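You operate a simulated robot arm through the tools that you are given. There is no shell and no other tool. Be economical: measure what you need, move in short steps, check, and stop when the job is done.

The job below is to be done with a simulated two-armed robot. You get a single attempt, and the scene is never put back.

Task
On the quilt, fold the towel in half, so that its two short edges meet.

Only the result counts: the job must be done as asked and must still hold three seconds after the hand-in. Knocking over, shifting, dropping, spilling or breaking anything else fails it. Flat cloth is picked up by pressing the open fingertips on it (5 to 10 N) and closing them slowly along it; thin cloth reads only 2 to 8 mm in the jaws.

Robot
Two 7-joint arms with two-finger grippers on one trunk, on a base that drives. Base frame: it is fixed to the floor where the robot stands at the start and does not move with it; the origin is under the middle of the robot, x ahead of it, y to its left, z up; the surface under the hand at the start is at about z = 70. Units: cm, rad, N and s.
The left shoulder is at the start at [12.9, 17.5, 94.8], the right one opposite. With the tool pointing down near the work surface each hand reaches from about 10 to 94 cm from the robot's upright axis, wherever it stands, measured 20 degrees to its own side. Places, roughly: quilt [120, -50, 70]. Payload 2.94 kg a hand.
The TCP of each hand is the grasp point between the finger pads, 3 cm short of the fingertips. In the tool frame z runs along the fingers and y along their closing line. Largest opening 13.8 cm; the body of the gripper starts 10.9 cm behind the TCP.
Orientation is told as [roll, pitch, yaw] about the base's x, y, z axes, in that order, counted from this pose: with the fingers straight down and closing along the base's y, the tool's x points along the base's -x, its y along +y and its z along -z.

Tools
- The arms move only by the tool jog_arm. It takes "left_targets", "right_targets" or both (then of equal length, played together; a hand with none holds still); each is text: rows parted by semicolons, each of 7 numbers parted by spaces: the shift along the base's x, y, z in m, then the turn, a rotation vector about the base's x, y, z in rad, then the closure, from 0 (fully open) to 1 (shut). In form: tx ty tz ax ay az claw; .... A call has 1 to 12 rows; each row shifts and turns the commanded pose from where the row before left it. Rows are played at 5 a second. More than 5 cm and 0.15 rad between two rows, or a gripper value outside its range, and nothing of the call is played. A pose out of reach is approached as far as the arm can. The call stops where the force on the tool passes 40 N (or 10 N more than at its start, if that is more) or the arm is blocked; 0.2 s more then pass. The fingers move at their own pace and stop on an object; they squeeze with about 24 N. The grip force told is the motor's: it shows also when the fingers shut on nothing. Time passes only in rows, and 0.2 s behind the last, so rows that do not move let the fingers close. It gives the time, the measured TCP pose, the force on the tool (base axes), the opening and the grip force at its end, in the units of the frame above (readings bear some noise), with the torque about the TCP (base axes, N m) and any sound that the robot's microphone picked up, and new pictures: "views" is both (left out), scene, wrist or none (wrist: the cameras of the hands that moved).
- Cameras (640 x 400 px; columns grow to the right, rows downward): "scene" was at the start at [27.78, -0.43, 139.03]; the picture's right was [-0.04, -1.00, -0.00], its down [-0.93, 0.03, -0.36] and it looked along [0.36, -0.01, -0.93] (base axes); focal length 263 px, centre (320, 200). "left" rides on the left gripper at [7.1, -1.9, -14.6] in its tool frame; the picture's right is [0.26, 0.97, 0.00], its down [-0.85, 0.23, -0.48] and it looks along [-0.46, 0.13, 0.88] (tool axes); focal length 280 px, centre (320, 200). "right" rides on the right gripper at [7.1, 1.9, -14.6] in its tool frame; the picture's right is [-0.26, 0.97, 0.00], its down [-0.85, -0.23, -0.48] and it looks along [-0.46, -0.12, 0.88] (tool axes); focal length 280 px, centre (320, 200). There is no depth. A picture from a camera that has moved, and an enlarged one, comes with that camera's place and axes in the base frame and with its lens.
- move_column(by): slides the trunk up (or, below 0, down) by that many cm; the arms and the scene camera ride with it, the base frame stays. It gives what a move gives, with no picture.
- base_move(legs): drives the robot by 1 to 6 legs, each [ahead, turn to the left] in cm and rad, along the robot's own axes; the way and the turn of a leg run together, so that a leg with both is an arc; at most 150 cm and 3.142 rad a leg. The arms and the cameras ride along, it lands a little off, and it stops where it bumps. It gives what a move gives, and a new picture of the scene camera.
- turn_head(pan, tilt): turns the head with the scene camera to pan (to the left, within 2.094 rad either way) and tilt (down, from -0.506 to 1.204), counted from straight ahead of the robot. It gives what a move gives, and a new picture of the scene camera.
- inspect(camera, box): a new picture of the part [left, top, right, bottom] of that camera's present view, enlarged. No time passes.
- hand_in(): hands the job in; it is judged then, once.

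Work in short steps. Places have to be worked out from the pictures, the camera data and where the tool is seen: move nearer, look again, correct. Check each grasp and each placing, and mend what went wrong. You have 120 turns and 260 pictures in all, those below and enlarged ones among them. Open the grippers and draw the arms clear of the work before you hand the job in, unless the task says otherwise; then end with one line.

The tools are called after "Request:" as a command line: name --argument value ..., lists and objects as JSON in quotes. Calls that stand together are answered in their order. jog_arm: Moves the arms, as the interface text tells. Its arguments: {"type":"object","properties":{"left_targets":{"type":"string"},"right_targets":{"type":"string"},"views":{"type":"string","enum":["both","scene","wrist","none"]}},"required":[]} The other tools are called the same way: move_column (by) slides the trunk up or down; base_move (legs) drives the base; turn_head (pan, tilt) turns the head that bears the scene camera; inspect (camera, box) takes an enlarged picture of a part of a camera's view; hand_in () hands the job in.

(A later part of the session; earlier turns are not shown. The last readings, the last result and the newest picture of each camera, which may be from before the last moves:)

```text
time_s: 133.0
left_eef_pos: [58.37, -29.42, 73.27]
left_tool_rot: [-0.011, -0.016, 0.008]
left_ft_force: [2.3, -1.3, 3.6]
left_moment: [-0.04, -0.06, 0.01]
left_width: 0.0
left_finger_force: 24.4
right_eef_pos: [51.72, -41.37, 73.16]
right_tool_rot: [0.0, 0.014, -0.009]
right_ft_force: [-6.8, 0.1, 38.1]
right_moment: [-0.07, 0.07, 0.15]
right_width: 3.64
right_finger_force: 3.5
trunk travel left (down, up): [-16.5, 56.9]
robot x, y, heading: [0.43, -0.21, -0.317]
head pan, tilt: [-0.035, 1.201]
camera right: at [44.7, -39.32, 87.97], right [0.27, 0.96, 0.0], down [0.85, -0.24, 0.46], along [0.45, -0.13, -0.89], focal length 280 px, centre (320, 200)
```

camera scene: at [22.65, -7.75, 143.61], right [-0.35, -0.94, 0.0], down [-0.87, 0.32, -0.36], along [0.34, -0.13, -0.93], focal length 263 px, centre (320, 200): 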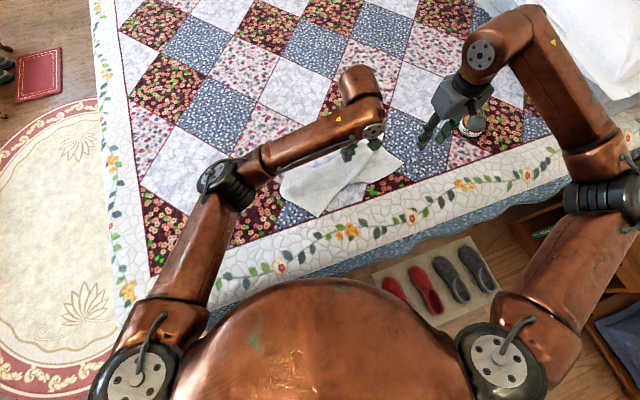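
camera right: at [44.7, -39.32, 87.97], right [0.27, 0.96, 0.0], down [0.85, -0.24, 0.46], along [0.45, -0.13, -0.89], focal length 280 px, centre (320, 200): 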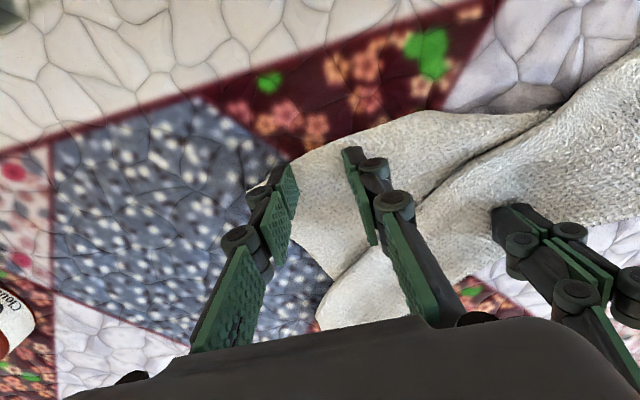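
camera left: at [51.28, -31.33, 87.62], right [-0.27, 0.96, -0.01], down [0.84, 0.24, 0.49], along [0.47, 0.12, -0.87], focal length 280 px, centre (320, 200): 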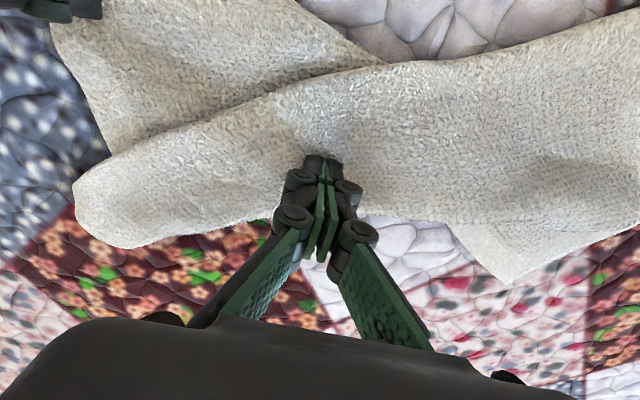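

Both fingers are on the cloth. I'll ease up 3 mm and close slowly.

Request:
jog_arm --right_targets "0 0 0.003 0 0 0 0.75; 0 0 0 0 0 0 0.79; 0 0 0 0 0 0 0.83; 0 0 0 0 0 0 0.87; 0 0 0 0 0 0 0.9; 0 0 0 0 0 0 0.93; 0 0 0 0 0 0 0.96; 0 0 0 0 0 0 1; 0 0 0 0 0 0 1; 0 0 0 0 0 0 1" --views "wrist"

```text
time_s: 135.2
left_eef_pos: [58.47, -29.54, 73.27]
left_tool_rot: [-0.009, -0.013, 0.009]
left_ft_force: [-5.6, 3.9, 10.1]
left_moment: [0.09, 0.16, 0.02]
left_width: 0.0
left_finger_force: 24.6
right_eef_pos: [51.54, -41.51, 73.03]
right_tool_rot: [0.0, 0.021, -0.01]
right_ft_force: [-0.3, -1.0, 5.4]
right_moment: [0.0, -0.01, 0.01]
right_width: 0.0
right_finger_force: 24.0
trunk travel left (down, up): [-16.5, 56.9]
robot x, y, heading: [0.22, 0.2, -0.32]
head pan, tilt: [-0.035, 1.201]
camera right: at [44.79, -39.4, 87.82], right [0.27, 0.96, -0.01], down [0.86, -0.24, 0.46], along [0.44, -0.13, -0.89], focal length 280 px, centre (320, 200)
```

right: 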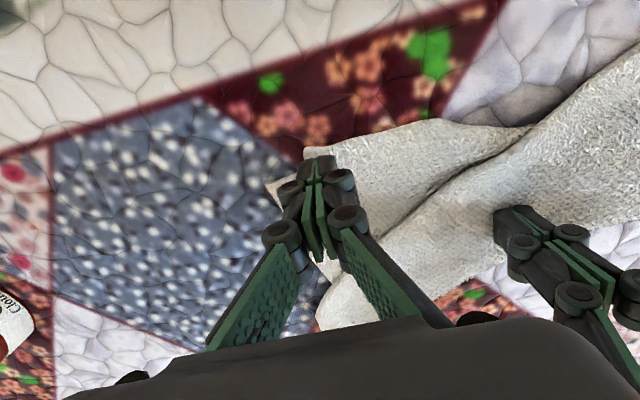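

It slipped again. I'll reopen wider and press more firmly while closing.

Request:
jog_arm --right_targets "0 0 0.012 0 0 0 0.9; 0 0 0 0 0 0 0.7; 0.003 0.003 0 0 0 0 0.7; 0 0 -0.007 0 0 0 0.7; 0 0 -0.005 0 0 0 0.7; 0 0 -0.002 0 0 0 0.7; 0 0 0 0 0 0 0.7" --views "wrist"

```text
time_s: 136.8
left_eef_pos: [58.57, -29.38, 73.25]
left_tool_rot: [-0.007, -0.015, 0.009]
left_ft_force: [0.4, -0.7, 2.9]
left_moment: [-0.03, -0.03, 0.0]
left_width: 0.0
left_finger_force: 23.5
right_eef_pos: [51.97, -41.2, 73.12]
right_tool_rot: [0.0, 0.015, -0.011]
right_ft_force: [-4.5, -2.3, 30.4]
right_moment: [-0.18, 0.07, 0.0]
right_width: 4.13
right_finger_force: 5.3
trunk travel left (down, up): [-16.5, 56.9]
robot x, y, heading: [0.22, 0.04, -0.318]
head pan, tilt: [-0.035, 1.201]
camera right: at [45.07, -39.1, 88.01], right [0.27, 0.96, 0.0], down [0.85, -0.24, 0.46], along [0.44, -0.13, -0.89], focal length 280 px, centre (320, 200)
```

right: 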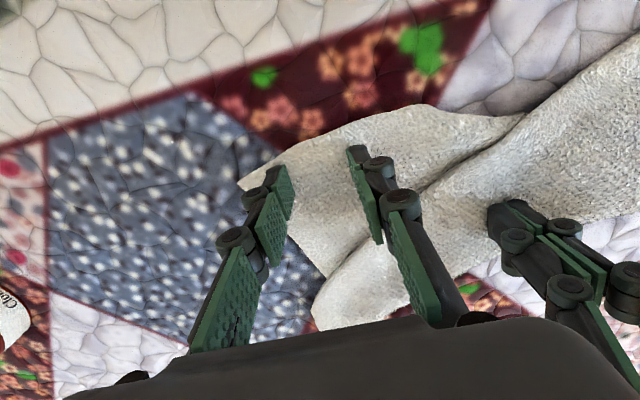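

Good placement. I'll ease 1.5 mm and close.

Request:
jog_arm --right_targets "0 0 0.0015 0 0 0 0.7; 0 0 0 0 0 0 0.74; 0 0 0 0 0 0 0.78; 0 0 0 0 0 0 0.82; 0 0 0 0 0 0 0.86; 0 0 0 0 0 0 0.9; 0 0 0 0 0 0 0.94; 0 0 0 0 0 0 0.97; 0 0 0 0 0 0 1; 0 0 0 0 0 0 1; 0 0 0 0 0 0 1" --views "wrist"

```text
time_s: 139.2
left_eef_pos: [58.46, -29.47, 73.2]
left_tool_rot: [-0.009, -0.015, 0.008]
left_ft_force: [-2.3, -0.5, 9.2]
left_moment: [-0.02, 0.05, -0.01]
left_width: 0.01
left_finger_force: 23.7
right_eef_pos: [51.94, -41.12, 73.02]
right_tool_rot: [0.0, 0.02, -0.009]
right_ft_force: [1.7, 1.5, 14.3]
right_moment: [0.07, -0.02, 0.05]
right_width: 0.47
right_finger_force: 24.2
trunk travel left (down, up): [-16.5, 56.9]
robot x, y, heading: [0.27, 0.11, -0.316]
head pan, tilt: [-0.035, 1.201]
camera right: at [45.12, -39.11, 87.86], right [0.27, 0.96, -0.01], down [0.86, -0.24, 0.46], along [0.44, -0.13, -0.89], focal length 280 px, centre (320, 200)
```

right: 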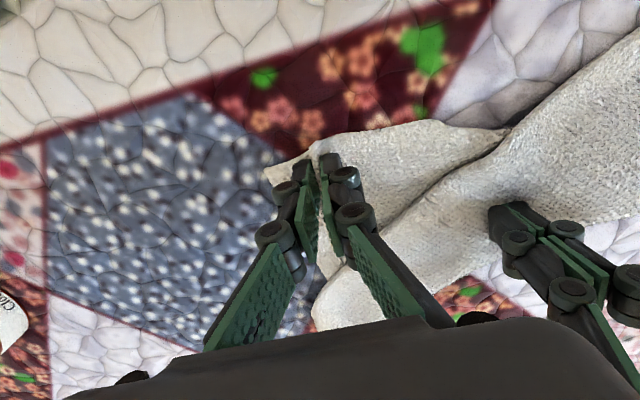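

Gripped. I'll pull Q toward the robot while the left hand anchors the band.

Request:
jog_arm --left_targets "0 0 -0.002 0 0 0 1; 0 0 0 0 0 0 1; 0 0 0 0 0 0 1; 0 0 0 0 0 0 1; 0 0 0 0 0 0 1; 0 0 0 0 0 0 1; 0 0 0 0 0 0 1; 0 0 0 0 0 0 1" --right_targets "0 0 0.015 0 0 0 1; -0.01 -0.002 0.01 0 0 0 1; -0.015 -0.004 0 0 0 0 1; -0.015 -0.004 0 0 0 0 1; -0.015 -0.004 0 0 0 0 1; -0.015 -0.004 -0.005 0 0 0 1; -0.01 -0.002 -0.005 0 0 0 1; 0 0 0 0 0 0 1"

Request:
inspect --camera "scene" --box '[240, 110, 480, 260]'

```text
time_s: 141.0
left_eef_pos: [58.51, -29.53, 73.07]
left_tool_rot: [-0.012, -0.014, 0.006]
left_ft_force: [-15.2, -13.5, 30.2]
left_moment: [-0.38, 0.43, 0.01]
left_width: 0.04
left_finger_force: 24.3
right_eef_pos: [44.15, -42.91, 74.66]
right_tool_rot: [0.002, 0.012, -0.007]
right_ft_force: [21.9, 22.4, -3.8]
right_moment: [0.63, -0.57, 0.3]
right_width: 0.66
right_finger_force: 23.6
trunk travel left (down, up): [-16.5, 56.9]
robot x, y, heading: [0.27, 0.01, -0.317]
head pan, tilt: [-0.035, 1.201]
camera scene: at [22.72, -7.6, 143.6], right [-0.35, -0.94, 0.0], down [-0.87, 0.32, -0.36], along [0.34, -0.13, -0.93], focal length 263 px, centre (320, 200)
camera right: at [37.23, -40.88, 89.35], right [0.27, 0.96, 0.0], down [0.85, -0.24, 0.46], along [0.45, -0.13, -0.89], focal length 280 px, centre (320, 200)
camera left: at [51.17, -31.25, 87.53], right [-0.27, 0.96, -0.01], down [0.84, 0.24, 0.48], along [0.47, 0.12, -0.87], focal length 280 px, centre (320, 200)
```

scene: 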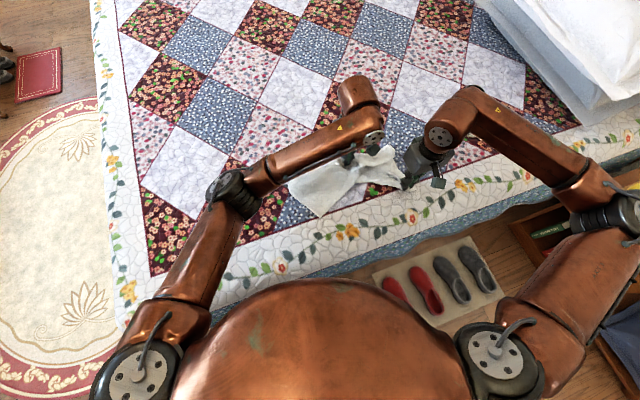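
right: 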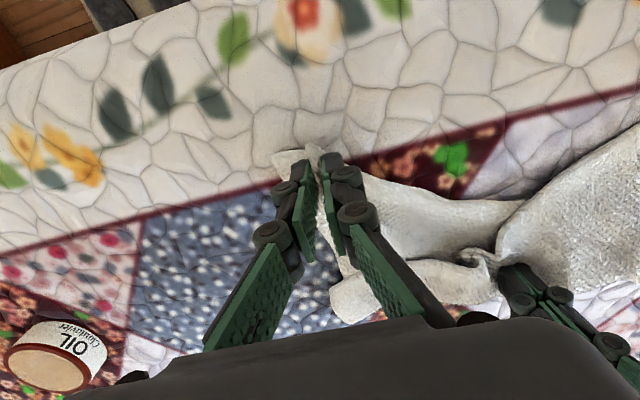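
left: 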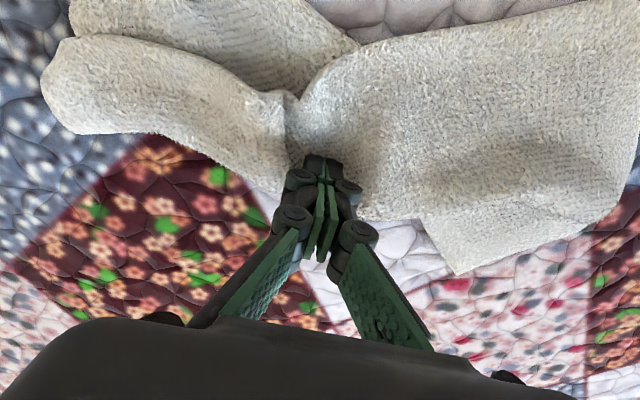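

```text
2.67 times, centred on (360, 185) of scene
camera zoom: at [22.72, -7.6, 143.6], right [-0.35, -0.94, 0.0], down [-0.87, 0.32, -0.36], along [0.34, -0.13, -0.93], focal length 700 px, centre (213, 240)
```

zoom: 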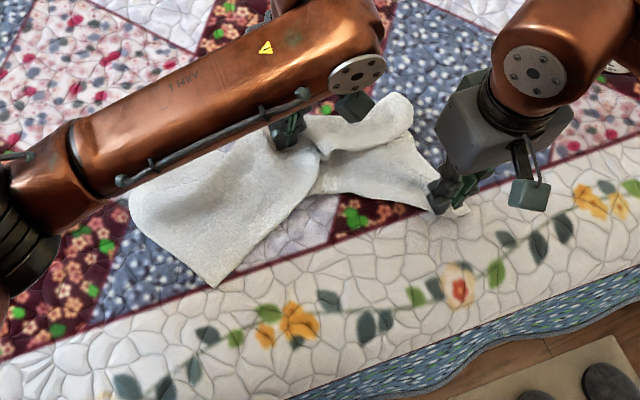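

The pleat persists because the anchor is too close. I'll lift Q into the air to let the pleat fall open, and move the left anchor to the P end at about (54, −18).

Request:
jog_arm --left_targets "0 0 0.02 0 0 0 1; 0 0.01 0.03 0 0 0 1; -0.01 0.03 0 0 0 0 1; -0.01 0.03 0 0 0 0 1; -0.01 0.03 0 0 0 0 1; -0.01 0.015 0 0 0 0 1; 0 0 -0.02 0 0 0 1; 0 0 -0.02 0 0 0 1; 0 0 -0.005 0 0 0 1; 0 0 0 0 0 0 1" --right_targets "0.01 0.005 0.02 0 0 0 1; 0.01 0.005 0.03 0 0 0 1; 0.01 0 0.035 0 0 0 1; 0.01 0 0.04 0 0 0 1; 0 0 0.04 0 0 0 1; 0 0 0.04 0 0 0 1; 0 0 0.02 0 0 0 1; 0 0 0 0 0 0 1; 0 0 0 0 0 0 1; 0 0 0 0 0 0 1"

Request:
inspect --camera "scene" --box '[240, 90, 480, 240]'

```text
time_s: 143.2
left_eef_pos: [54.59, -18.04, 73.27]
left_tool_rot: [-0.009, -0.013, 0.007]
left_ft_force: [0.5, -0.5, -0.3]
left_moment: [-0.03, -0.03, 0.02]
left_width: 0.01
left_finger_force: 24.3
right_eef_pos: [48.36, -42.18, 96.86]
right_tool_rot: [0.001, 0.02, -0.009]
right_ft_force: [-0.7, -0.2, -1.0]
right_moment: [-0.05, -0.01, -0.03]
right_width: 0.48
right_finger_force: 23.6
trunk travel left (down, up): [-16.5, 56.9]
robot x, y, heading: [-0.1, 0.13, -0.319]
head pan, tilt: [-0.035, 1.201]
camera scene: at [22.9, -7.81, 143.55], right [-0.35, -0.94, 0.0], down [-0.87, 0.32, -0.36], along [0.34, -0.12, -0.93], focal length 263 px, centre (320, 200)
camera right: at [41.54, -40.1, 111.65], right [0.27, 0.96, 0.0], down [0.86, -0.24, 0.46], along [0.44, -0.13, -0.89], focal length 280 px, centre (320, 200)
camera left: at [47.35, -19.83, 87.72], right [-0.27, 0.96, -0.01], down [0.84, 0.24, 0.48], along [0.47, 0.12, -0.87], focal length 280 px, centre (320, 200)
```

scene: 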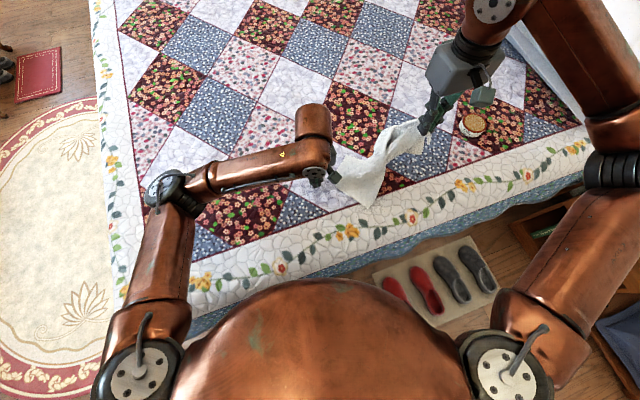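
right: 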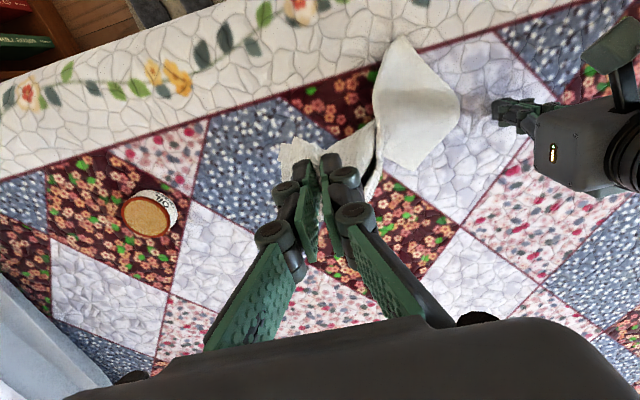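
left: 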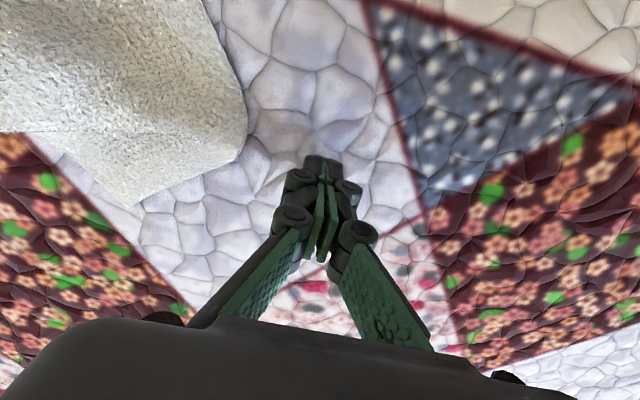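

```text
2.67 times, centred on (360, 165) of scene
camera zoom: at [22.9, -7.81, 143.55], right [-0.35, -0.94, 0.0], down [-0.87, 0.32, -0.36], along [0.34, -0.12, -0.93], focal length 700 px, centre (213, 293)
```

zoom: 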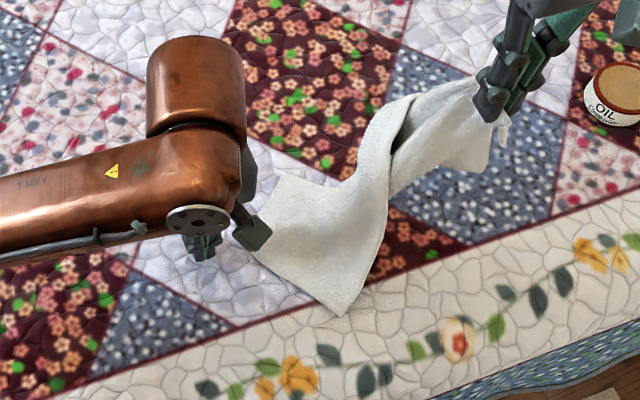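

The P end still lies open and flat. New plan: set Q down, then take the open short edge by P1 (left) and P2 (right), lift it and let the towel hang straight.

Request:
jog_arm --right_targets "0 -0.01 -0.03 0 0 0 1; 0 -0.015 -0.04 0 0 0 1; 0 -0.015 -0.045 0 0 0 1; 0 -0.015 -0.045 0 0 0 1; 0 -0.01 -0.045 0 0 0 1; 0 0 -0.015 0 0 0 0.9; 0 0 0 0 0 0 0.6; 0 0 0.04 0 0 0 0.7; -0.01 0.02 0.04 0 0 0 0.7; -0.015 0.045 0 0 0 0 0.7; -0.015 0.045 0 0 0 0 0.7; 0 0.03 0 0 0 0 0.7" --left_targets "0 0 0.03 0 0 0 1; 0 0 0.04 0 0 0 0.7; 0.01 0 0.01 0 0 0 0.7; 0.015 -0.01 0 0 0 0 0.7; 0.01 -0.015 0 0 0 0 0.7; 0.005 -0.015 0 0 0 0 0.7; 0 -0.015 0 0 0 0 0.7; 0 -0.015 0 0 0 0 0.7; 0 -0.015 0 0 0 0 0.7; 0 -0.015 0 0 0 0 0.7; 0 -0.01 0 0 0 0 0.7; 0 0 0 0 0 0 0.7"

```text
time_s: 145.8
left_eef_pos: [58.71, -29.08, 81.3]
left_tool_rot: [-0.009, -0.012, 0.008]
left_ft_force: [-0.1, 0.1, 0.2]
left_moment: [0.02, 0.03, 0.0]
left_width: 4.15
left_finger_force: 0.0
right_eef_pos: [43.83, -34.77, 82.9]
right_tool_rot: [-0.001, 0.021, -0.011]
right_ft_force: [0.8, 0.0, -0.4]
right_moment: [-0.03, 0.0, -0.02]
right_width: 4.14
right_finger_force: 0.1
trunk travel left (down, up): [-16.5, 56.9]
robot x, y, heading: [-0.18, 0.2, -0.315]
head pan, tilt: [-0.035, 1.201]
camera scene: at [22.99, -7.8, 143.54], right [-0.35, -0.94, 0.0], down [-0.88, 0.32, -0.36], along [0.34, -0.12, -0.93], focal length 263 px, centre (320, 200)
camera right: at [37.08, -32.65, 97.76], right [0.27, 0.96, -0.01], down [0.86, -0.24, 0.46], along [0.44, -0.13, -0.89], focal length 280 px, centre (320, 200)
camera left: at [51.49, -30.9, 95.71], right [-0.27, 0.96, -0.01], down [0.84, 0.24, 0.48], along [0.47, 0.12, -0.87], focal length 280 px, centre (320, 200)
```

scene: 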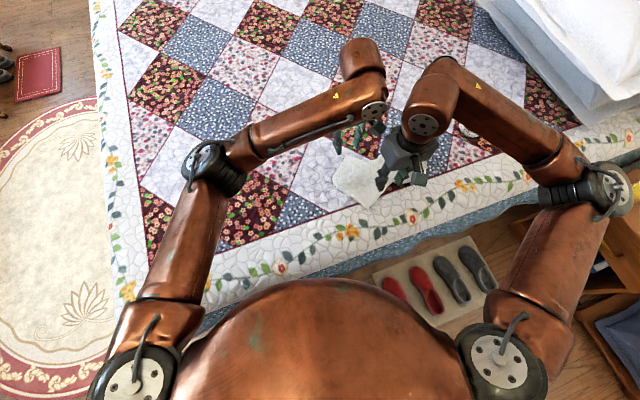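
right: 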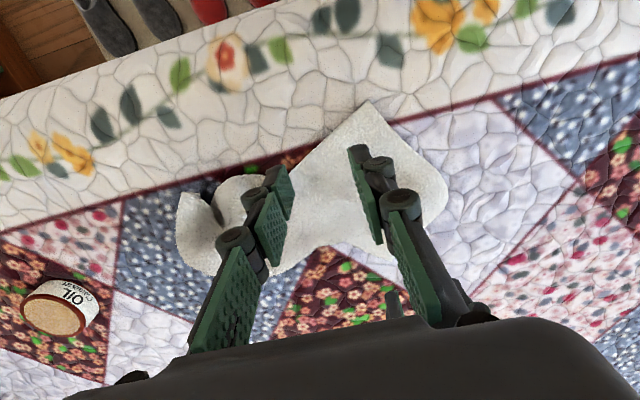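
left: 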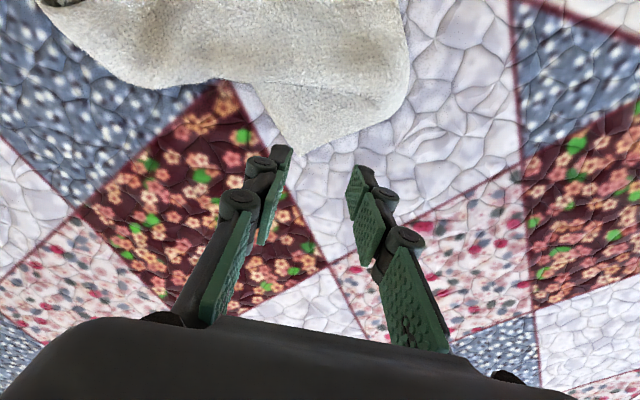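

P2 is at about (41.9, −29.7), pointing near, and P1 at about (60.9, −30.5), pointing far, which suits the y-closing fingers. I'll align and lower both.

Request:
jog_arm --right_targets "0 0.02 0 0 0 0 0.72; 0 0.02 0 0 0 0 0.75; 0 0.01 -0.02 0 0 0 0.75; 0 0 -0.03 0 0 0 0.75; 0 0 -0.025 0 0 0 0.75; 0 0 -0.01 0 0 0 0.75; 0 0 0 0 0 0 0.75" --left_targets "0.002 -0.012 0 0 0 0 0.72; 0 0 0 0 0 0 0.75; 0 0 -0.02 0 0 0 0.75; 0 0 -0.025 0 0 0 0.75; 0 0 -0.015 0 0 0 0.75; 0 0 -0.01 0 0 0 0.75; 0 0 0 0 0 0 0.75" --views "wrist"

```text
time_s: 147.4
left_eef_pos: [59.44, -29.41, 73.61]
left_tool_rot: [0.004, -0.006, 0.026]
left_ft_force: [0.2, 1.0, 0.4]
left_moment: [0.05, -0.01, 0.0]
left_width: 3.43
left_finger_force: 0.0
right_eef_pos: [44.61, -30.55, 75.33]
right_tool_rot: [-0.002, 0.003, -0.035]
right_ft_force: [0.4, -0.3, -0.6]
right_moment: [0.01, 0.0, 0.02]
right_width: 3.46
right_finger_force: 0.2
trunk travel left (down, up): [-16.5, 56.9]
robot x, y, heading: [0.03, -0.14, -0.322]
head pan, tilt: [-0.035, 1.201]
camera right: at [37.57, -28.32, 89.91], right [0.3, 0.96, 0.0], down [0.84, -0.26, 0.47], along [0.45, -0.14, -0.88], focal length 280 px, centre (320, 200)
camera left: at [52.36, -31.55, 88.05], right [-0.29, 0.96, 0.0], down [0.84, 0.25, 0.48], along [0.46, 0.14, -0.88], focal length 280 px, centre (320, 200)
```

right: 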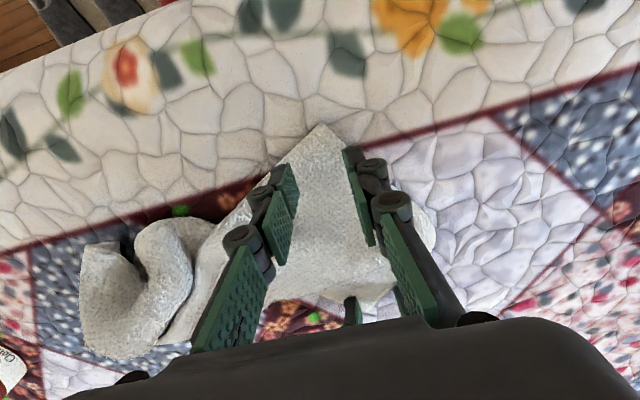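
left: 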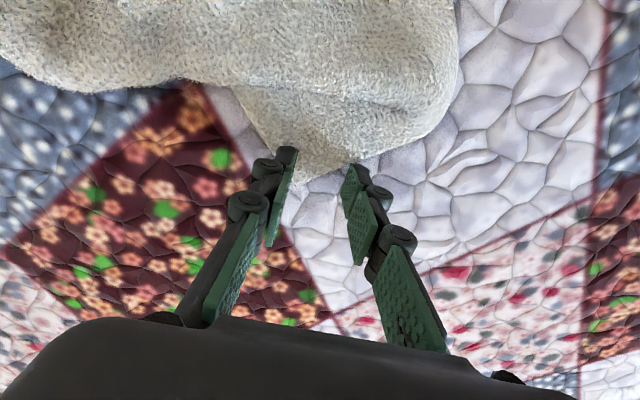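

Both are well placed. Small shifts, then press and pinch.

Request:
jog_arm --right_targets "-0.01 0 -0.01 0 0 0 0.75; 0 0 -0.008 0 0 0 0.75; 0 0 -0.005 0 0 0 0.75; 0 0 -0.002 0 0 0 0.75; 0 0 0 0 0 0 0.79; 0 0 0 0 0 0 0.83; 0 0 0 0 0 0 0.87; 0 0 0 0 0 0 0.91; 0 0 0 0 0 0 0.95; 0 0 0 0 0 0 1; 0 0 0 0 0 0 1; 0 0 0 0 0 0 1" --left_targets "-0.002 -0.006 0 0 0 0 0.75; 0 0 -0.004 0 0 0 0.75; 0 0 -0.003 0 0 0 0.75; 0 0 -0.002 0 0 0 0.75; 0 0 0 0 0 0 0.79; 0 0 0 0 0 0 0.83; 0 0 0 0 0 0 0.87; 0 0 0 0 0 0 0.91; 0 0 0 0 0 0 0.95; 0 0 0 0 0 0 1; 0 0 0 0 0 0 1; 0 0 0 0 0 0 1" --views "none"

```text
time_s: 150.2
left_eef_pos: [59.71, -29.52, 72.97]
left_tool_rot: [0.004, -0.009, 0.033]
left_ft_force: [-2.6, 0.5, 6.2]
left_moment: [-0.05, 0.11, -0.03]
left_width: 0.0
left_finger_force: 24.1
right_eef_pos: [43.5, -30.57, 73.09]
right_tool_rot: [-0.001, -0.005, -0.029]
right_ft_force: [-2.3, 1.6, 13.8]
right_moment: [0.07, 0.0, 0.05]
right_width: 0.39
right_finger_force: 24.3
trunk travel left (down, up): [-16.5, 56.9]
robot x, y, heading: [0.46, 0.12, -0.315]
head pan, tilt: [-0.035, 1.201]
stopped in row 12 (right hand): the force on the tool passed its limit at 40 N (the readings are from after the stop); the commanded pose is now the measured one
```

The right has P2; the left missed P1. I'll reopen the left, go deeper onto the cloth, press harder and retry.

Request:
jog_arm --left_targets "0 0 0.012 0 0 0 0.85; 0 -0.005 0 0 0 0 0.72; -0.015 0 0 0 0 0 0.72; 0 0 -0.008 0 0 0 0.72; 0 0 -0.004 0 0 0 0.72; 0 0 -0.002 0 0 0 0.72; 0 0 0 0 0 0 0.72" --views "wrist"

```text
time_s: 151.1
left_eef_pos: [59.6, -29.43, 74.0]
left_tool_rot: [0.005, -0.009, 0.061]
left_ft_force: [0.0, -0.6, 0.0]
left_moment: [0.03, -0.06, 0.01]
left_width: 3.87
left_finger_force: 0.0
right_eef_pos: [43.61, -30.56, 73.04]
right_tool_rot: [-0.004, -0.009, -0.026]
right_ft_force: [-2.8, 1.8, 16.7]
right_moment: [0.12, 0.02, 0.06]
right_width: 0.4
right_finger_force: 24.3
trunk travel left (down, up): [-16.5, 56.9]
robot x, y, heading: [0.03, -0.19, -0.314]
head pan, tilt: [-0.035, 1.201]
stopped in row 4 (right hand): the force on the tool passed its limit at 43 N (the readings are from after the stop); the commanded pose is now the measured one
camera left: at [52.43, -31.83, 88.39], right [-0.32, 0.95, 0.0], down [0.83, 0.28, 0.48], along [0.46, 0.15, -0.88], focal length 280 px, centre (320, 200)
```

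left: 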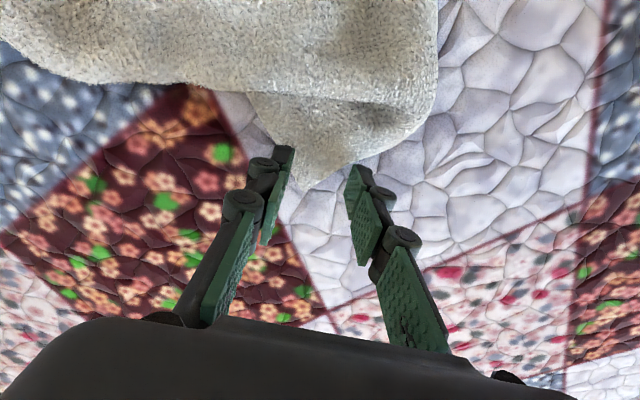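

The arms are nudging each other, and the right presses too hard. I'll lift the right with P2 a bit up and to the right, then position the left on P1.

Request:
jog_arm --right_targets "0 0 0.01 0 0 0 1; -0.005 -0.01 0.015 0 0 0 1; -0.005 -0.01 0.01 0 0 0 1; 0 -0.01 0 0 0 0 1; 0 0 0 0 0 0 1; 0 0 0 0 0 0 1; 0 0 0 0 0 0 1" --left_targets "0 0 0 0 0 0 0.72; 0 0 0 0 0 0 0.72; 0 0 0 0 0 0 0.72; -0.008 -0.004 0 0 0 -0.04 0.72; -0.008 -0.003 -0.003 0 0 0 0.72; 0 0 -0.005 0 0 0 0.72; 0 0 0 0 0 0 0.72" --views "wrist"

```text
time_s: 152.7
left_eef_pos: [57.89, -30.25, 73.36]
left_tool_rot: [0.003, -0.011, 0.021]
left_ft_force: [2.0, 0.9, 8.6]
left_moment: [-0.03, -0.01, -0.01]
left_width: 3.86
left_finger_force: 0.0
right_eef_pos: [42.6, -33.68, 76.42]
right_tool_rot: [-0.006, -0.006, -0.027]
right_ft_force: [-0.6, 0.5, -0.1]
right_moment: [0.08, -0.03, -0.01]
right_width: 0.4
right_finger_force: 24.7
trunk travel left (down, up): [-16.5, 56.9]
robot x, y, heading: [0.58, -0.26, -0.315]
head pan, tilt: [-0.035, 1.201]
camera right: at [35.41, -31.39, 91.0], right [0.29, 0.96, 0.0], down [0.84, -0.25, 0.48], along [0.46, -0.14, -0.88], focal length 280 px, centre (320, 200)
camera left: at [50.71, -32.29, 87.74], right [-0.28, 0.96, 0.0], down [0.84, 0.25, 0.48], along [0.47, 0.14, -0.87], focal length 280 px, centre (320, 200)
```

right: 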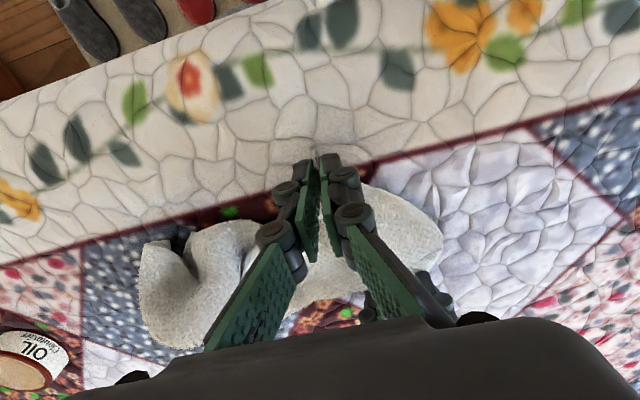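
left: 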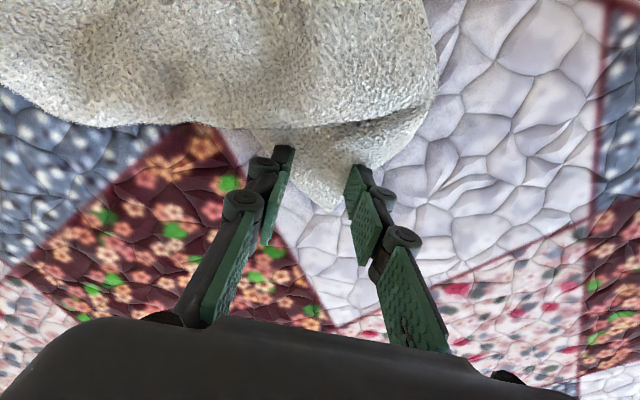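

P1 sits between the left fingers at 8.6 N. I'll press 1 mm more and close slowly.

Request:
jog_arm --left_targets "0 0 -0.002 0 0 0 0.72; 0 0 0 0 0 0 0.76; 0 0 0 0 0 0 0.8; 0 0 0 0 0 0 0.84; 0 0 0 0 0 0 0.88; 0 0 0 0 0 0 0.92; 0 0 0 0 0 0 0.96; 0 0 0 0 0 0 1; 0 0 0 0 0 0 1; 0 0 0 0 0 0 1" --views "none"

```text
time_s: 154.9
left_eef_pos: [57.63, -30.12, 72.99]
left_tool_rot: [0.002, -0.009, 0.021]
left_ft_force: [-3.5, -4.3, 21.5]
left_moment: [-0.19, 0.14, -0.05]
left_width: 0.41
left_finger_force: 23.9
right_eef_pos: [42.52, -33.68, 76.46]
right_tool_rot: [-0.006, -0.009, -0.027]
right_ft_force: [-0.7, -0.1, 0.0]
right_moment: [0.04, 0.0, 0.0]
right_width: 0.37
right_finger_force: 23.9
trunk travel left (down, up): [-16.5, 56.9]
robot x, y, heading: [0.57, -0.09, -0.316]
head pan, tilt: [-0.035, 1.201]
```

Both short-edge corners are held. I'll lift and bring the hands level, side by side along y.

Request:
jog_arm --left_targets "0 0.005 0.015 0 0 0 1; -0.005 0.012 0.025 0 0 0 1; -0.007 0.016 0.028 0 0 0 1; -0.007 0.016 0.028 0 0 0 1; -0.007 0.016 0.028 0 0 0 1; -0.007 0.016 0.028 0 0 0 1; -0.007 0.016 0.028 0 0 0 1; -0.007 0.016 0.028 0 0 0 1; -0.007 0.016 0.028 0 0 0 1; -0.007 0.016 0.028 0 0 0 1; -0.007 0.014 0.028 0 0 0 1; 0 0.01 0.015 0 0 0 1" --right_targets "0 0 0.015 0 0 0 1; 0.005 0 0.025 0 0 0 1; 0.006 -0.001 0.026 0 0 0 1; 0.006 -0.001 0.026 0 0 0 1; 0.006 -0.001 0.026 0 0 0 1; 0.006 -0.001 0.026 0 0 0 1; 0.006 -0.001 0.026 0 0 0 1; 0.006 -0.001 0.026 0 0 0 1; 0.006 -0.001 0.026 0 0 0 1; 0.006 -0.001 0.026 0 0 0 1; 0.006 -0.001 0.026 0 0 0 1; 0 0 0.01 0 0 0 1" --views "scene"

```text
time_s: 157.5
left_eef_pos: [51.18, -13.53, 103.61]
left_tool_rot: [-0.004, -0.003, 0.022]
left_ft_force: [1.6, -32.2, 1.2]
left_moment: [-0.84, 0.01, 0.49]
left_width: 0.46
left_finger_force: 23.3
right_eef_pos: [48.43, -34.42, 104.72]
right_tool_rot: [-0.001, -0.009, -0.023]
right_ft_force: [-1.2, 32.1, -1.6]
right_moment: [0.93, 0.07, 0.49]
right_width: 0.99
right_finger_force: 24.3
trunk travel left (down, up): [-16.5, 56.9]
robot x, y, heading: [0.53, -0.06, -0.317]
head pan, tilt: [-0.035, 1.201]
camera scene: at [22.9, -7.75, 143.55], right [-0.35, -0.94, 0.0], down [-0.87, 0.32, -0.36], along [0.34, -0.12, -0.93], focal length 263 px, centre (320, 200)
```

scene: 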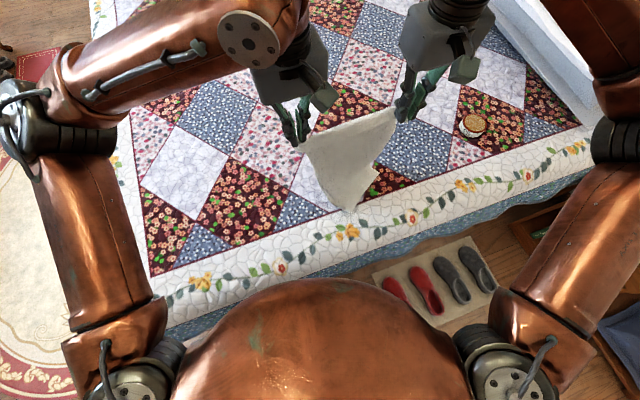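

The tension is 32 N, so I'll ease the hands together 1.5 cm and raise a bit more.

Request:
jog_arm --left_targets "0 -0.005 0 0 0 0 1; -0.005 -0.003 0.01 0 0 0 1; -0.005 0 0.02 0 0 0 1; -0.005 0 0.02 0 0 0 1; 0 0 0.02 0 0 0 1; 0 0 0.01 0 0 0 1; 0 0 0 0 0 0 1; 0 0 0 0 0 0 1" --right_targets "0 0.005 0 0 0 0 1; 0 0.003 0.01 0 0 0 1; 0 0 0.015 0 0 0 1; 0 0 0.015 0 0 0 1; 0 0 0.02 0 0 0 1; 0 0 0.01 0 0 0 1; 0 0 0 0 0 0 1; 0 0 0 0 0 0 1" --views "none"

Request:
inspect --camera "scene" --box '[220, 60, 460, 210]'

```text
time_s: 159.3
left_eef_pos: [49.64, -14.26, 111.57]
left_tool_rot: [0.002, -0.01, 0.019]
left_ft_force: [3.1, -16.5, -0.3]
left_moment: [-0.36, -0.05, 0.28]
left_width: 0.36
left_finger_force: 24.1
right_eef_pos: [48.57, -33.63, 111.78]
right_tool_rot: [-0.006, -0.007, -0.025]
right_ft_force: [-2.6, 16.5, 0.2]
right_moment: [0.4, 0.07, 0.28]
right_width: 0.46
right_finger_force: 24.0
trunk travel left (down, up): [-16.5, 56.9]
robot x, y, heading: [0.17, -0.23, -0.316]
head pan, tilt: [-0.035, 1.201]
```

```text
2.67 times, centred on (340, 135) of scene
camera zoom: at [22.91, -7.79, 143.55], right [-0.34, -0.94, 0.0], down [-0.87, 0.32, -0.36], along [0.34, -0.12, -0.93], focal length 700 px, centre (267, 373)
```

zoom: 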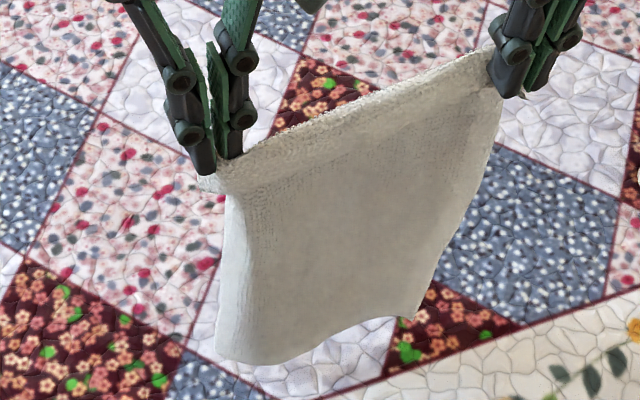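

It hangs as a clean rectangle. I'll turn the base left 0.2 rad and shift the hands back to the right to get reach margin for the laying motion.

Request:
base_move --legs '[[0, 0.2]]'

Request:
jog_arm --left_targets "0 -0.008 0 0 0 -0.02 1; -0.003 -0.013 0 0 0 -0.03 1; -0.004 -0.014 0 0 0 -0.03 1; -0.004 -0.014 0 0 0 -0.03 1; -0.004 -0.014 0 0 0 -0.03 1; -0.004 -0.014 0 0 0 -0.03 1; -0.002 -0.013 0 0 0 -0.03 1; 0 -0.008 0 0 0 0 1; 0 0 0 0 0 0 1; 0 0 0 0 0 0 1" --right_targets "-0.004 -0.008 0 0 0 -0.02 1; -0.007 -0.013 0 0 0 -0.03 1; -0.008 -0.013 0 0 0 -0.03 1; -0.009 -0.013 0 0 0 -0.03 1; -0.009 -0.013 0 0 0 -0.03 1; -0.009 -0.013 0 0 0 -0.03 1; -0.006 -0.013 0 0 0 -0.03 1; -0.003 -0.008 0 0 0 0 1; 0 0 0 0 0 0 1; 0 0 0 0 0 0 1" --views "none"

Request:
inspect --camera "scene" --box '[240, 60, 520, 235]'

```text
time_s: 160.5
left_eef_pos: [51.49, -4.0, 111.55]
left_tool_rot: [0.001, -0.007, 0.219]
left_ft_force: [4.8, -15.3, -1.0]
left_moment: [-0.41, -0.11, 0.21]
left_width: 0.35
left_finger_force: 24.2
right_eef_pos: [54.32, -23.43, 111.68]
right_tool_rot: [-0.005, -0.007, 0.171]
right_ft_force: [-5.4, 17.1, -0.9]
right_moment: [0.37, 0.16, 0.26]
right_width: 0.47
right_finger_force: 24.3
trunk travel left (down, up): [-16.5, 56.9]
robot x, y, heading: [0.25, -0.18, -0.119]
head pan, tilt: [-0.035, 1.201]
camera scene: at [24.01, -3.12, 143.54], right [-0.15, -0.99, 0.0], down [-0.92, 0.14, -0.36], along [0.36, -0.06, -0.93], focal length 263 px, centre (320, 200)
```

scene: 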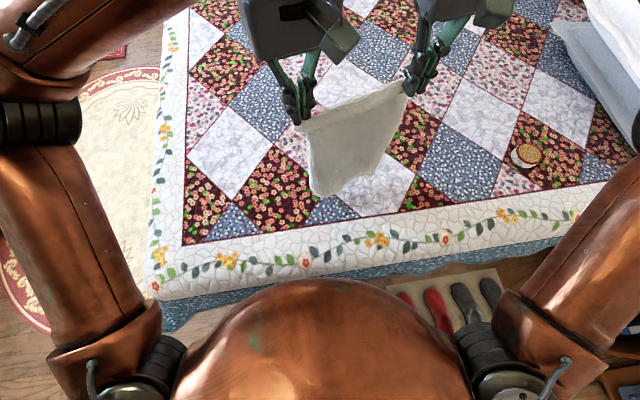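

```text
time_s: 162.7
left_eef_pos: [49.42, -14.03, 111.58]
left_tool_rot: [0.002, -0.008, 0.02]
left_ft_force: [0.6, -8.7, -0.7]
left_moment: [-0.21, -0.07, 0.21]
left_width: 0.35
left_finger_force: 23.9
right_eef_pos: [48.66, -33.03, 111.74]
right_tool_rot: [-0.005, -0.008, -0.03]
right_ft_force: [-0.9, 8.0, -0.2]
right_moment: [0.24, 0.06, 0.18]
right_width: 0.37
right_finger_force: 23.7
trunk travel left (down, up): [-16.5, 56.9]
robot x, y, heading: [0.01, 0.0, -0.117]
head pan, tilt: [-0.035, 1.201]
```

```text
2.29 times, centred on (380, 148) of scene
camera zoom: at [23.99, -3.26, 143.55], right [-0.15, -0.99, 0.0], down [-0.92, 0.14, -0.36], along [0.36, -0.05, -0.93], focal length 600 px, centre (183, 320)
```

zoom: 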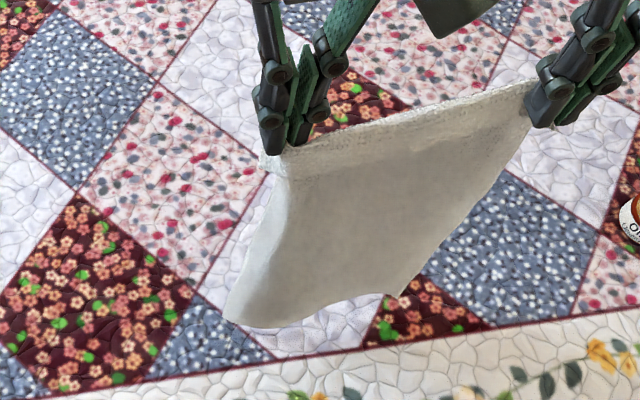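

It hangs perfectly. To keep the fold within a safe reach, I'll bring the hands 6 cm closer to the robot first.

Request:
jog_arm --left_targets "-0.007 0 0 0 0 0 1; -0.013 0 0 0 0 0 1; -0.015 0 0 0 0 0 1; -0.015 0 0 0 0 0 1; -0.01 0 0 0 0 0 1; 0 0 0 0 0 0 1; 0 0 0 0 0 0 1" --right_targets "-0.005 0 0 0 0 0 1; -0.012 0 0 0 0 0 1; -0.014 0 0 0 0 0 1; -0.014 0 0 0 0 0 1; -0.008 0 0 0 0 0 1; 0 0 0 0 0 0 1; 0 0 0 0 0 0 1" --views "none"

Request:
inspect --camera "scene" --box '[240, 80, 520, 255]'

```text
time_s: 164.3
left_eef_pos: [43.5, -14.03, 111.72]
left_tool_rot: [0.002, -0.007, 0.017]
left_ft_force: [1.8, -10.7, -1.2]
left_moment: [-0.22, -0.04, 0.24]
left_width: 0.36
left_finger_force: 24.2
right_eef_pos: [43.6, -33.0, 111.75]
right_tool_rot: [-0.006, -0.006, -0.029]
right_ft_force: [-2.0, 11.3, -0.4]
right_moment: [0.25, 0.05, 0.2]
right_width: 0.41
right_finger_force: 24.0
trunk travel left (down, up): [-16.5, 56.9]
robot x, y, heading: [0.27, 0.36, -0.116]
head pan, tilt: [-0.035, 1.201]
```

```text
2.29 times, centred on (380, 168) of scene
camera zoom: at [23.97, -3.23, 143.55], right [-0.15, -0.99, 0.0], down [-0.92, 0.14, -0.36], along [0.36, -0.06, -0.93], focal length 600 px, centre (183, 274)
```

zoom: 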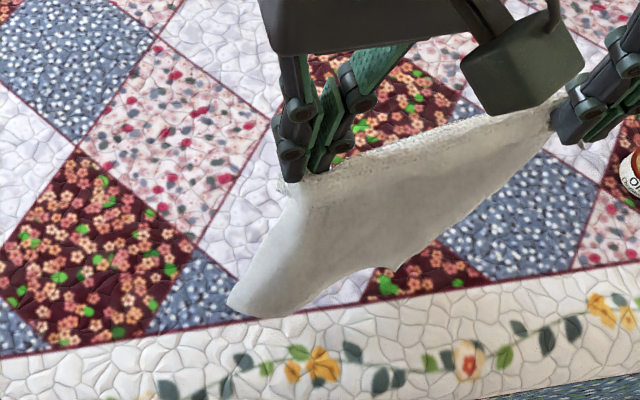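

The bottom edge trails on the quilt at x ≈ 47.5. I'll go a little higher and further back to bring it to about 44.

Request:
jog_arm --left_targets "0 0 0.01 0 0 0 1; -0.01 0 0.01 0 0 0 1; -0.01 0 0 0 0 0 1; -0.01 0 0 0 0 0 1; 0 0 0 0 0 0 1; 0 0 0 0 0 0 1; 0 0 0 0 0 0 1" --right_targets "0 0 0.01 0 0 0 1; -0.01 0 0.01 0 0 0 1; -0.01 0 0 0 0 0 1; -0.01 0 0 0 0 0 1; 0 0 0 0 0 0 1; 0 0 0 0 0 0 1; 0 0 0 0 0 0 1" --views "none"

Request:
inspect --camera "scene" --box '[240, 80, 520, 255]'

```text
time_s: 165.9
left_eef_pos: [40.57, -14.0, 113.61]
left_tool_rot: [0.003, -0.009, 0.021]
left_ft_force: [1.3, -9.0, -1.0]
left_moment: [-0.19, -0.01, 0.22]
left_width: 0.33
left_finger_force: 23.6
right_eef_pos: [40.5, -32.9, 113.65]
right_tool_rot: [-0.005, -0.008, -0.028]
right_ft_force: [-1.1, 9.4, 0.0]
right_moment: [0.23, 0.03, 0.22]
right_width: 0.41
right_finger_force: 23.9
trunk travel left (down, up): [-16.5, 56.9]
robot x, y, heading: [0.45, 0.13, -0.121]
head pan, tilt: [-0.035, 1.201]
```

```text
2.29 times, centred on (380, 168) of scene
camera zoom: at [23.99, -3.23, 143.54], right [-0.15, -0.99, 0.0], down [-0.92, 0.14, -0.36], along [0.36, -0.06, -0.93], focal length 600 px, centre (183, 274)
```

zoom: 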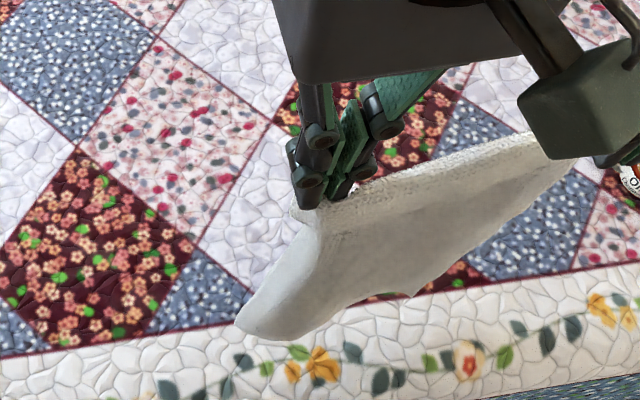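

The bottom edge is now straight at x ≈ 44.6, y −13.6 to −37. Now a slow forward-and-down motion to lay the lower half.

Request:
jog_arm --left_targets "0.008 -0.001 -0.01 0 0 0 1; 0.016 -0.001 -0.018 0 0 0 1; 0.022 -0.001 -0.022 0 0 0 1; 0.024 -0.001 -0.025 0 0 0 1; 0.024 -0.001 -0.026 0 0 0 1; 0.024 -0.001 -0.028 0 0 0 1; 0.024 -0.001 -0.03 0 0 0 1; 0.024 -0.001 -0.03 0 0 0 1; 0.022 -0.001 -0.03 0 0 0 1; 0.02 -0.001 -0.027 0 0 0 1; 0.014 -0.001 -0.022 0 0 0 1; 0.008 -0.001 -0.016 0 0 0 1" --right_targets "0.008 -0.001 -0.01 0 0 0 1; 0.016 -0.001 -0.018 0 0 0 1; 0.022 -0.001 -0.022 0 0 0 1; 0.024 -0.001 -0.025 0 0 0 1; 0.024 -0.001 -0.026 0 0 0 1; 0.024 -0.001 -0.028 0 0 0 1; 0.024 -0.001 -0.03 0 0 0 1; 0.024 -0.001 -0.03 0 0 0 1; 0.022 -0.001 -0.03 0 0 0 1; 0.02 -0.001 -0.027 0 0 0 1; 0.014 -0.001 -0.022 0 0 0 1; 0.008 -0.001 -0.016 0 0 0 1" --views "scene"

Request:
inspect --camera "scene" --box '[240, 80, 520, 255]'

```text
time_s: 168.5
left_eef_pos: [64.24, -15.25, 85.01]
left_tool_rot: [0.004, -0.002, 0.018]
left_ft_force: [1.2, -9.3, 0.9]
left_moment: [-0.21, -0.1, 0.25]
left_width: 0.37
left_finger_force: 24.1
right_eef_pos: [64.3, -34.33, 85.06]
right_tool_rot: [-0.005, 0.001, -0.028]
right_ft_force: [-1.8, 9.6, 0.4]
right_moment: [0.24, -0.04, 0.23]
right_width: 0.42
right_finger_force: 24.0
trunk travel left (down, up): [-16.5, 56.9]
robot x, y, heading: [0.73, 0.32, -0.117]
head pan, tilt: [-0.035, 1.201]
camera scene: at [26.16, -3.52, 143.43], right [-0.15, -0.99, 0.0], down [-0.93, 0.14, -0.35], along [0.34, -0.05, -0.94], focal length 263 px, centre (320, 200)
```

scene: 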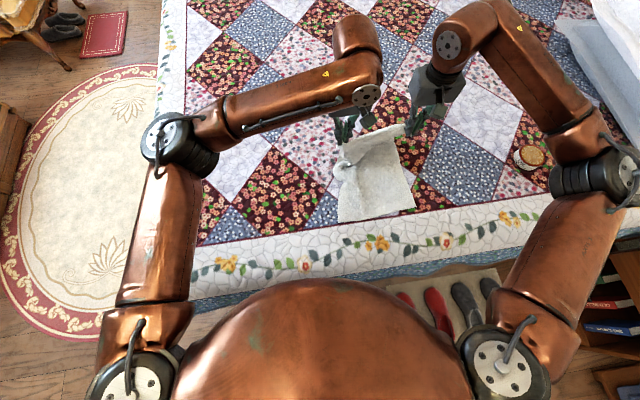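

```text
2.29 times, centred on (380, 168) of scene
camera zoom: at [26.16, -3.52, 143.43], right [-0.15, -0.99, 0.0], down [-0.93, 0.14, -0.35], along [0.34, -0.05, -0.94], focal length 600 px, centre (183, 274)
```

zoom: 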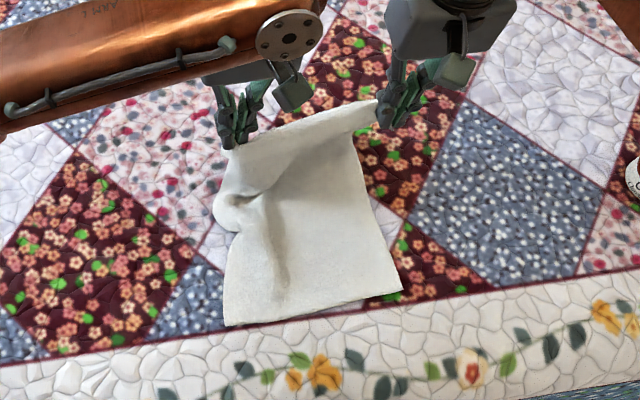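

The lower half lies flat, with its edge at x ≈ 45–46. The robot shows a slight lean, so I'll fold back toward it now, gently.

Request:
jog_arm --left_targets "-0.008 0 0 0 0 0 1; -0.016 0.001 -0.003 0 0 0 1; -0.02 0.001 -0.005 0 0 0 1; -0.022 0.001 -0.008 0 0 0 1; -0.022 0.001 -0.008 0 0 0 1; -0.022 0.001 -0.01 0 0 0 1; -0.02 0.001 -0.012 0 0 0 1; -0.018 0.001 -0.014 0 0 0 1; -0.014 0.001 -0.015 0 0 0 1; -0.008 0 -0.012 0 0 0 1; -0.004 0 -0.008 0 0 0 1; 0 0 0 0 0 0 1" --right_targets "-0.008 0 0 0 0 0 1; -0.016 0.001 -0.003 0 0 0 1; -0.02 0.001 -0.005 0 0 0 1; -0.022 0.001 -0.008 0 0 0 1; -0.022 0.001 -0.008 0 0 0 1; -0.022 0.001 -0.01 0 0 0 1; -0.02 0.001 -0.012 0 0 0 1; -0.018 0.001 -0.014 0 0 0 1; -0.014 0.001 -0.015 0 0 0 1; -0.008 0 -0.012 0 0 0 1; -0.004 0 -0.008 0 0 0 1; 0 0 0 0 0 0 1"

Request:
inspect --camera "scene" --box '[280, 120, 480, 245]'

```text
time_s: 169.3
left_eef_pos: [57.58, -14.26, 85.95]
left_tool_rot: [-0.009, -0.046, 0.03]
left_ft_force: [3.7, -21.0, -1.1]
left_moment: [-0.54, -0.08, 0.29]
left_width: 0.36
left_finger_force: 23.8
right_eef_pos: [57.06, -33.93, 86.23]
right_tool_rot: [-0.005, -0.029, -0.061]
right_ft_force: [-3.6, 20.5, 0.7]
right_moment: [0.55, 0.04, 0.37]
right_width: 0.53
right_finger_force: 24.2
trunk travel left (down, up): [-16.5, 56.9]
robot x, y, heading: [0.21, -0.16, -0.119]
head pan, tilt: [-0.035, 1.201]
stopped in row 4 (right hand): the arm was blocked; the commanded pose is now the measured one
camera scene: at [33.46, -4.38, 142.8], right [-0.15, -0.99, 0.0], down [-0.94, 0.15, -0.3], along [0.3, -0.05, -0.95], focal length 263 px, centre (320, 200)
camera right: at [49.69, -31.53, 100.49], right [0.32, 0.95, 0.0], down [0.82, -0.28, 0.5], along [0.48, -0.16, -0.86], focal length 280 px, centre (320, 200)
camera left: at [49.88, -16.35, 100.09], right [-0.29, 0.96, -0.02], down [0.82, 0.26, 0.51], along [0.49, 0.13, -0.86], focal length 280 px, centre (320, 200)
```

scene: 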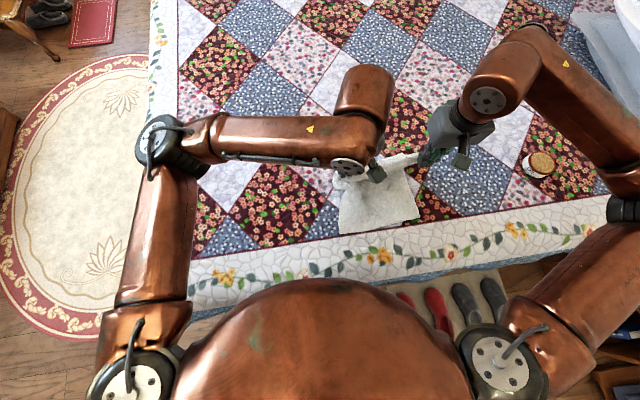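
right: 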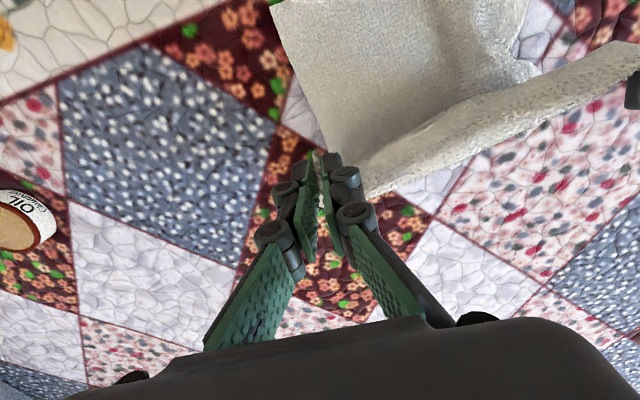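
left: 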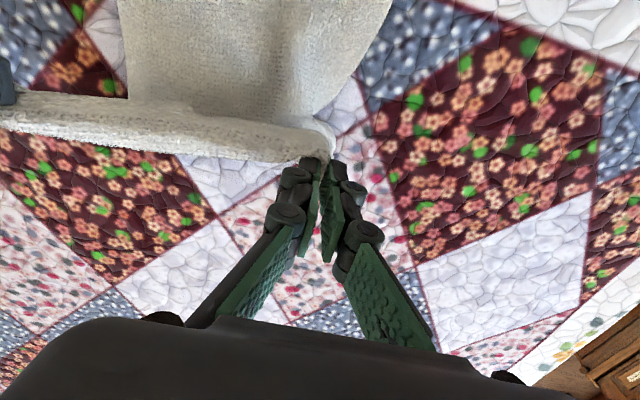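

```text
3.20 times, centred on (380, 182) of scene
camera zoom: at [33.46, -4.38, 142.8], right [-0.15, -0.99, 0.0], down [-0.94, 0.15, -0.3], along [0.3, -0.05, -0.95], focal length 840 px, centre (128, 256)
```

zoom: 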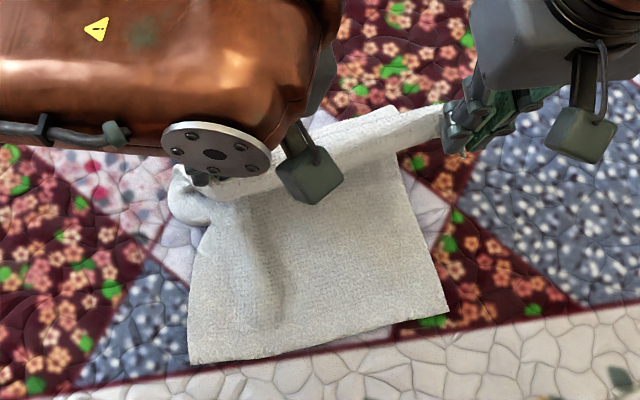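

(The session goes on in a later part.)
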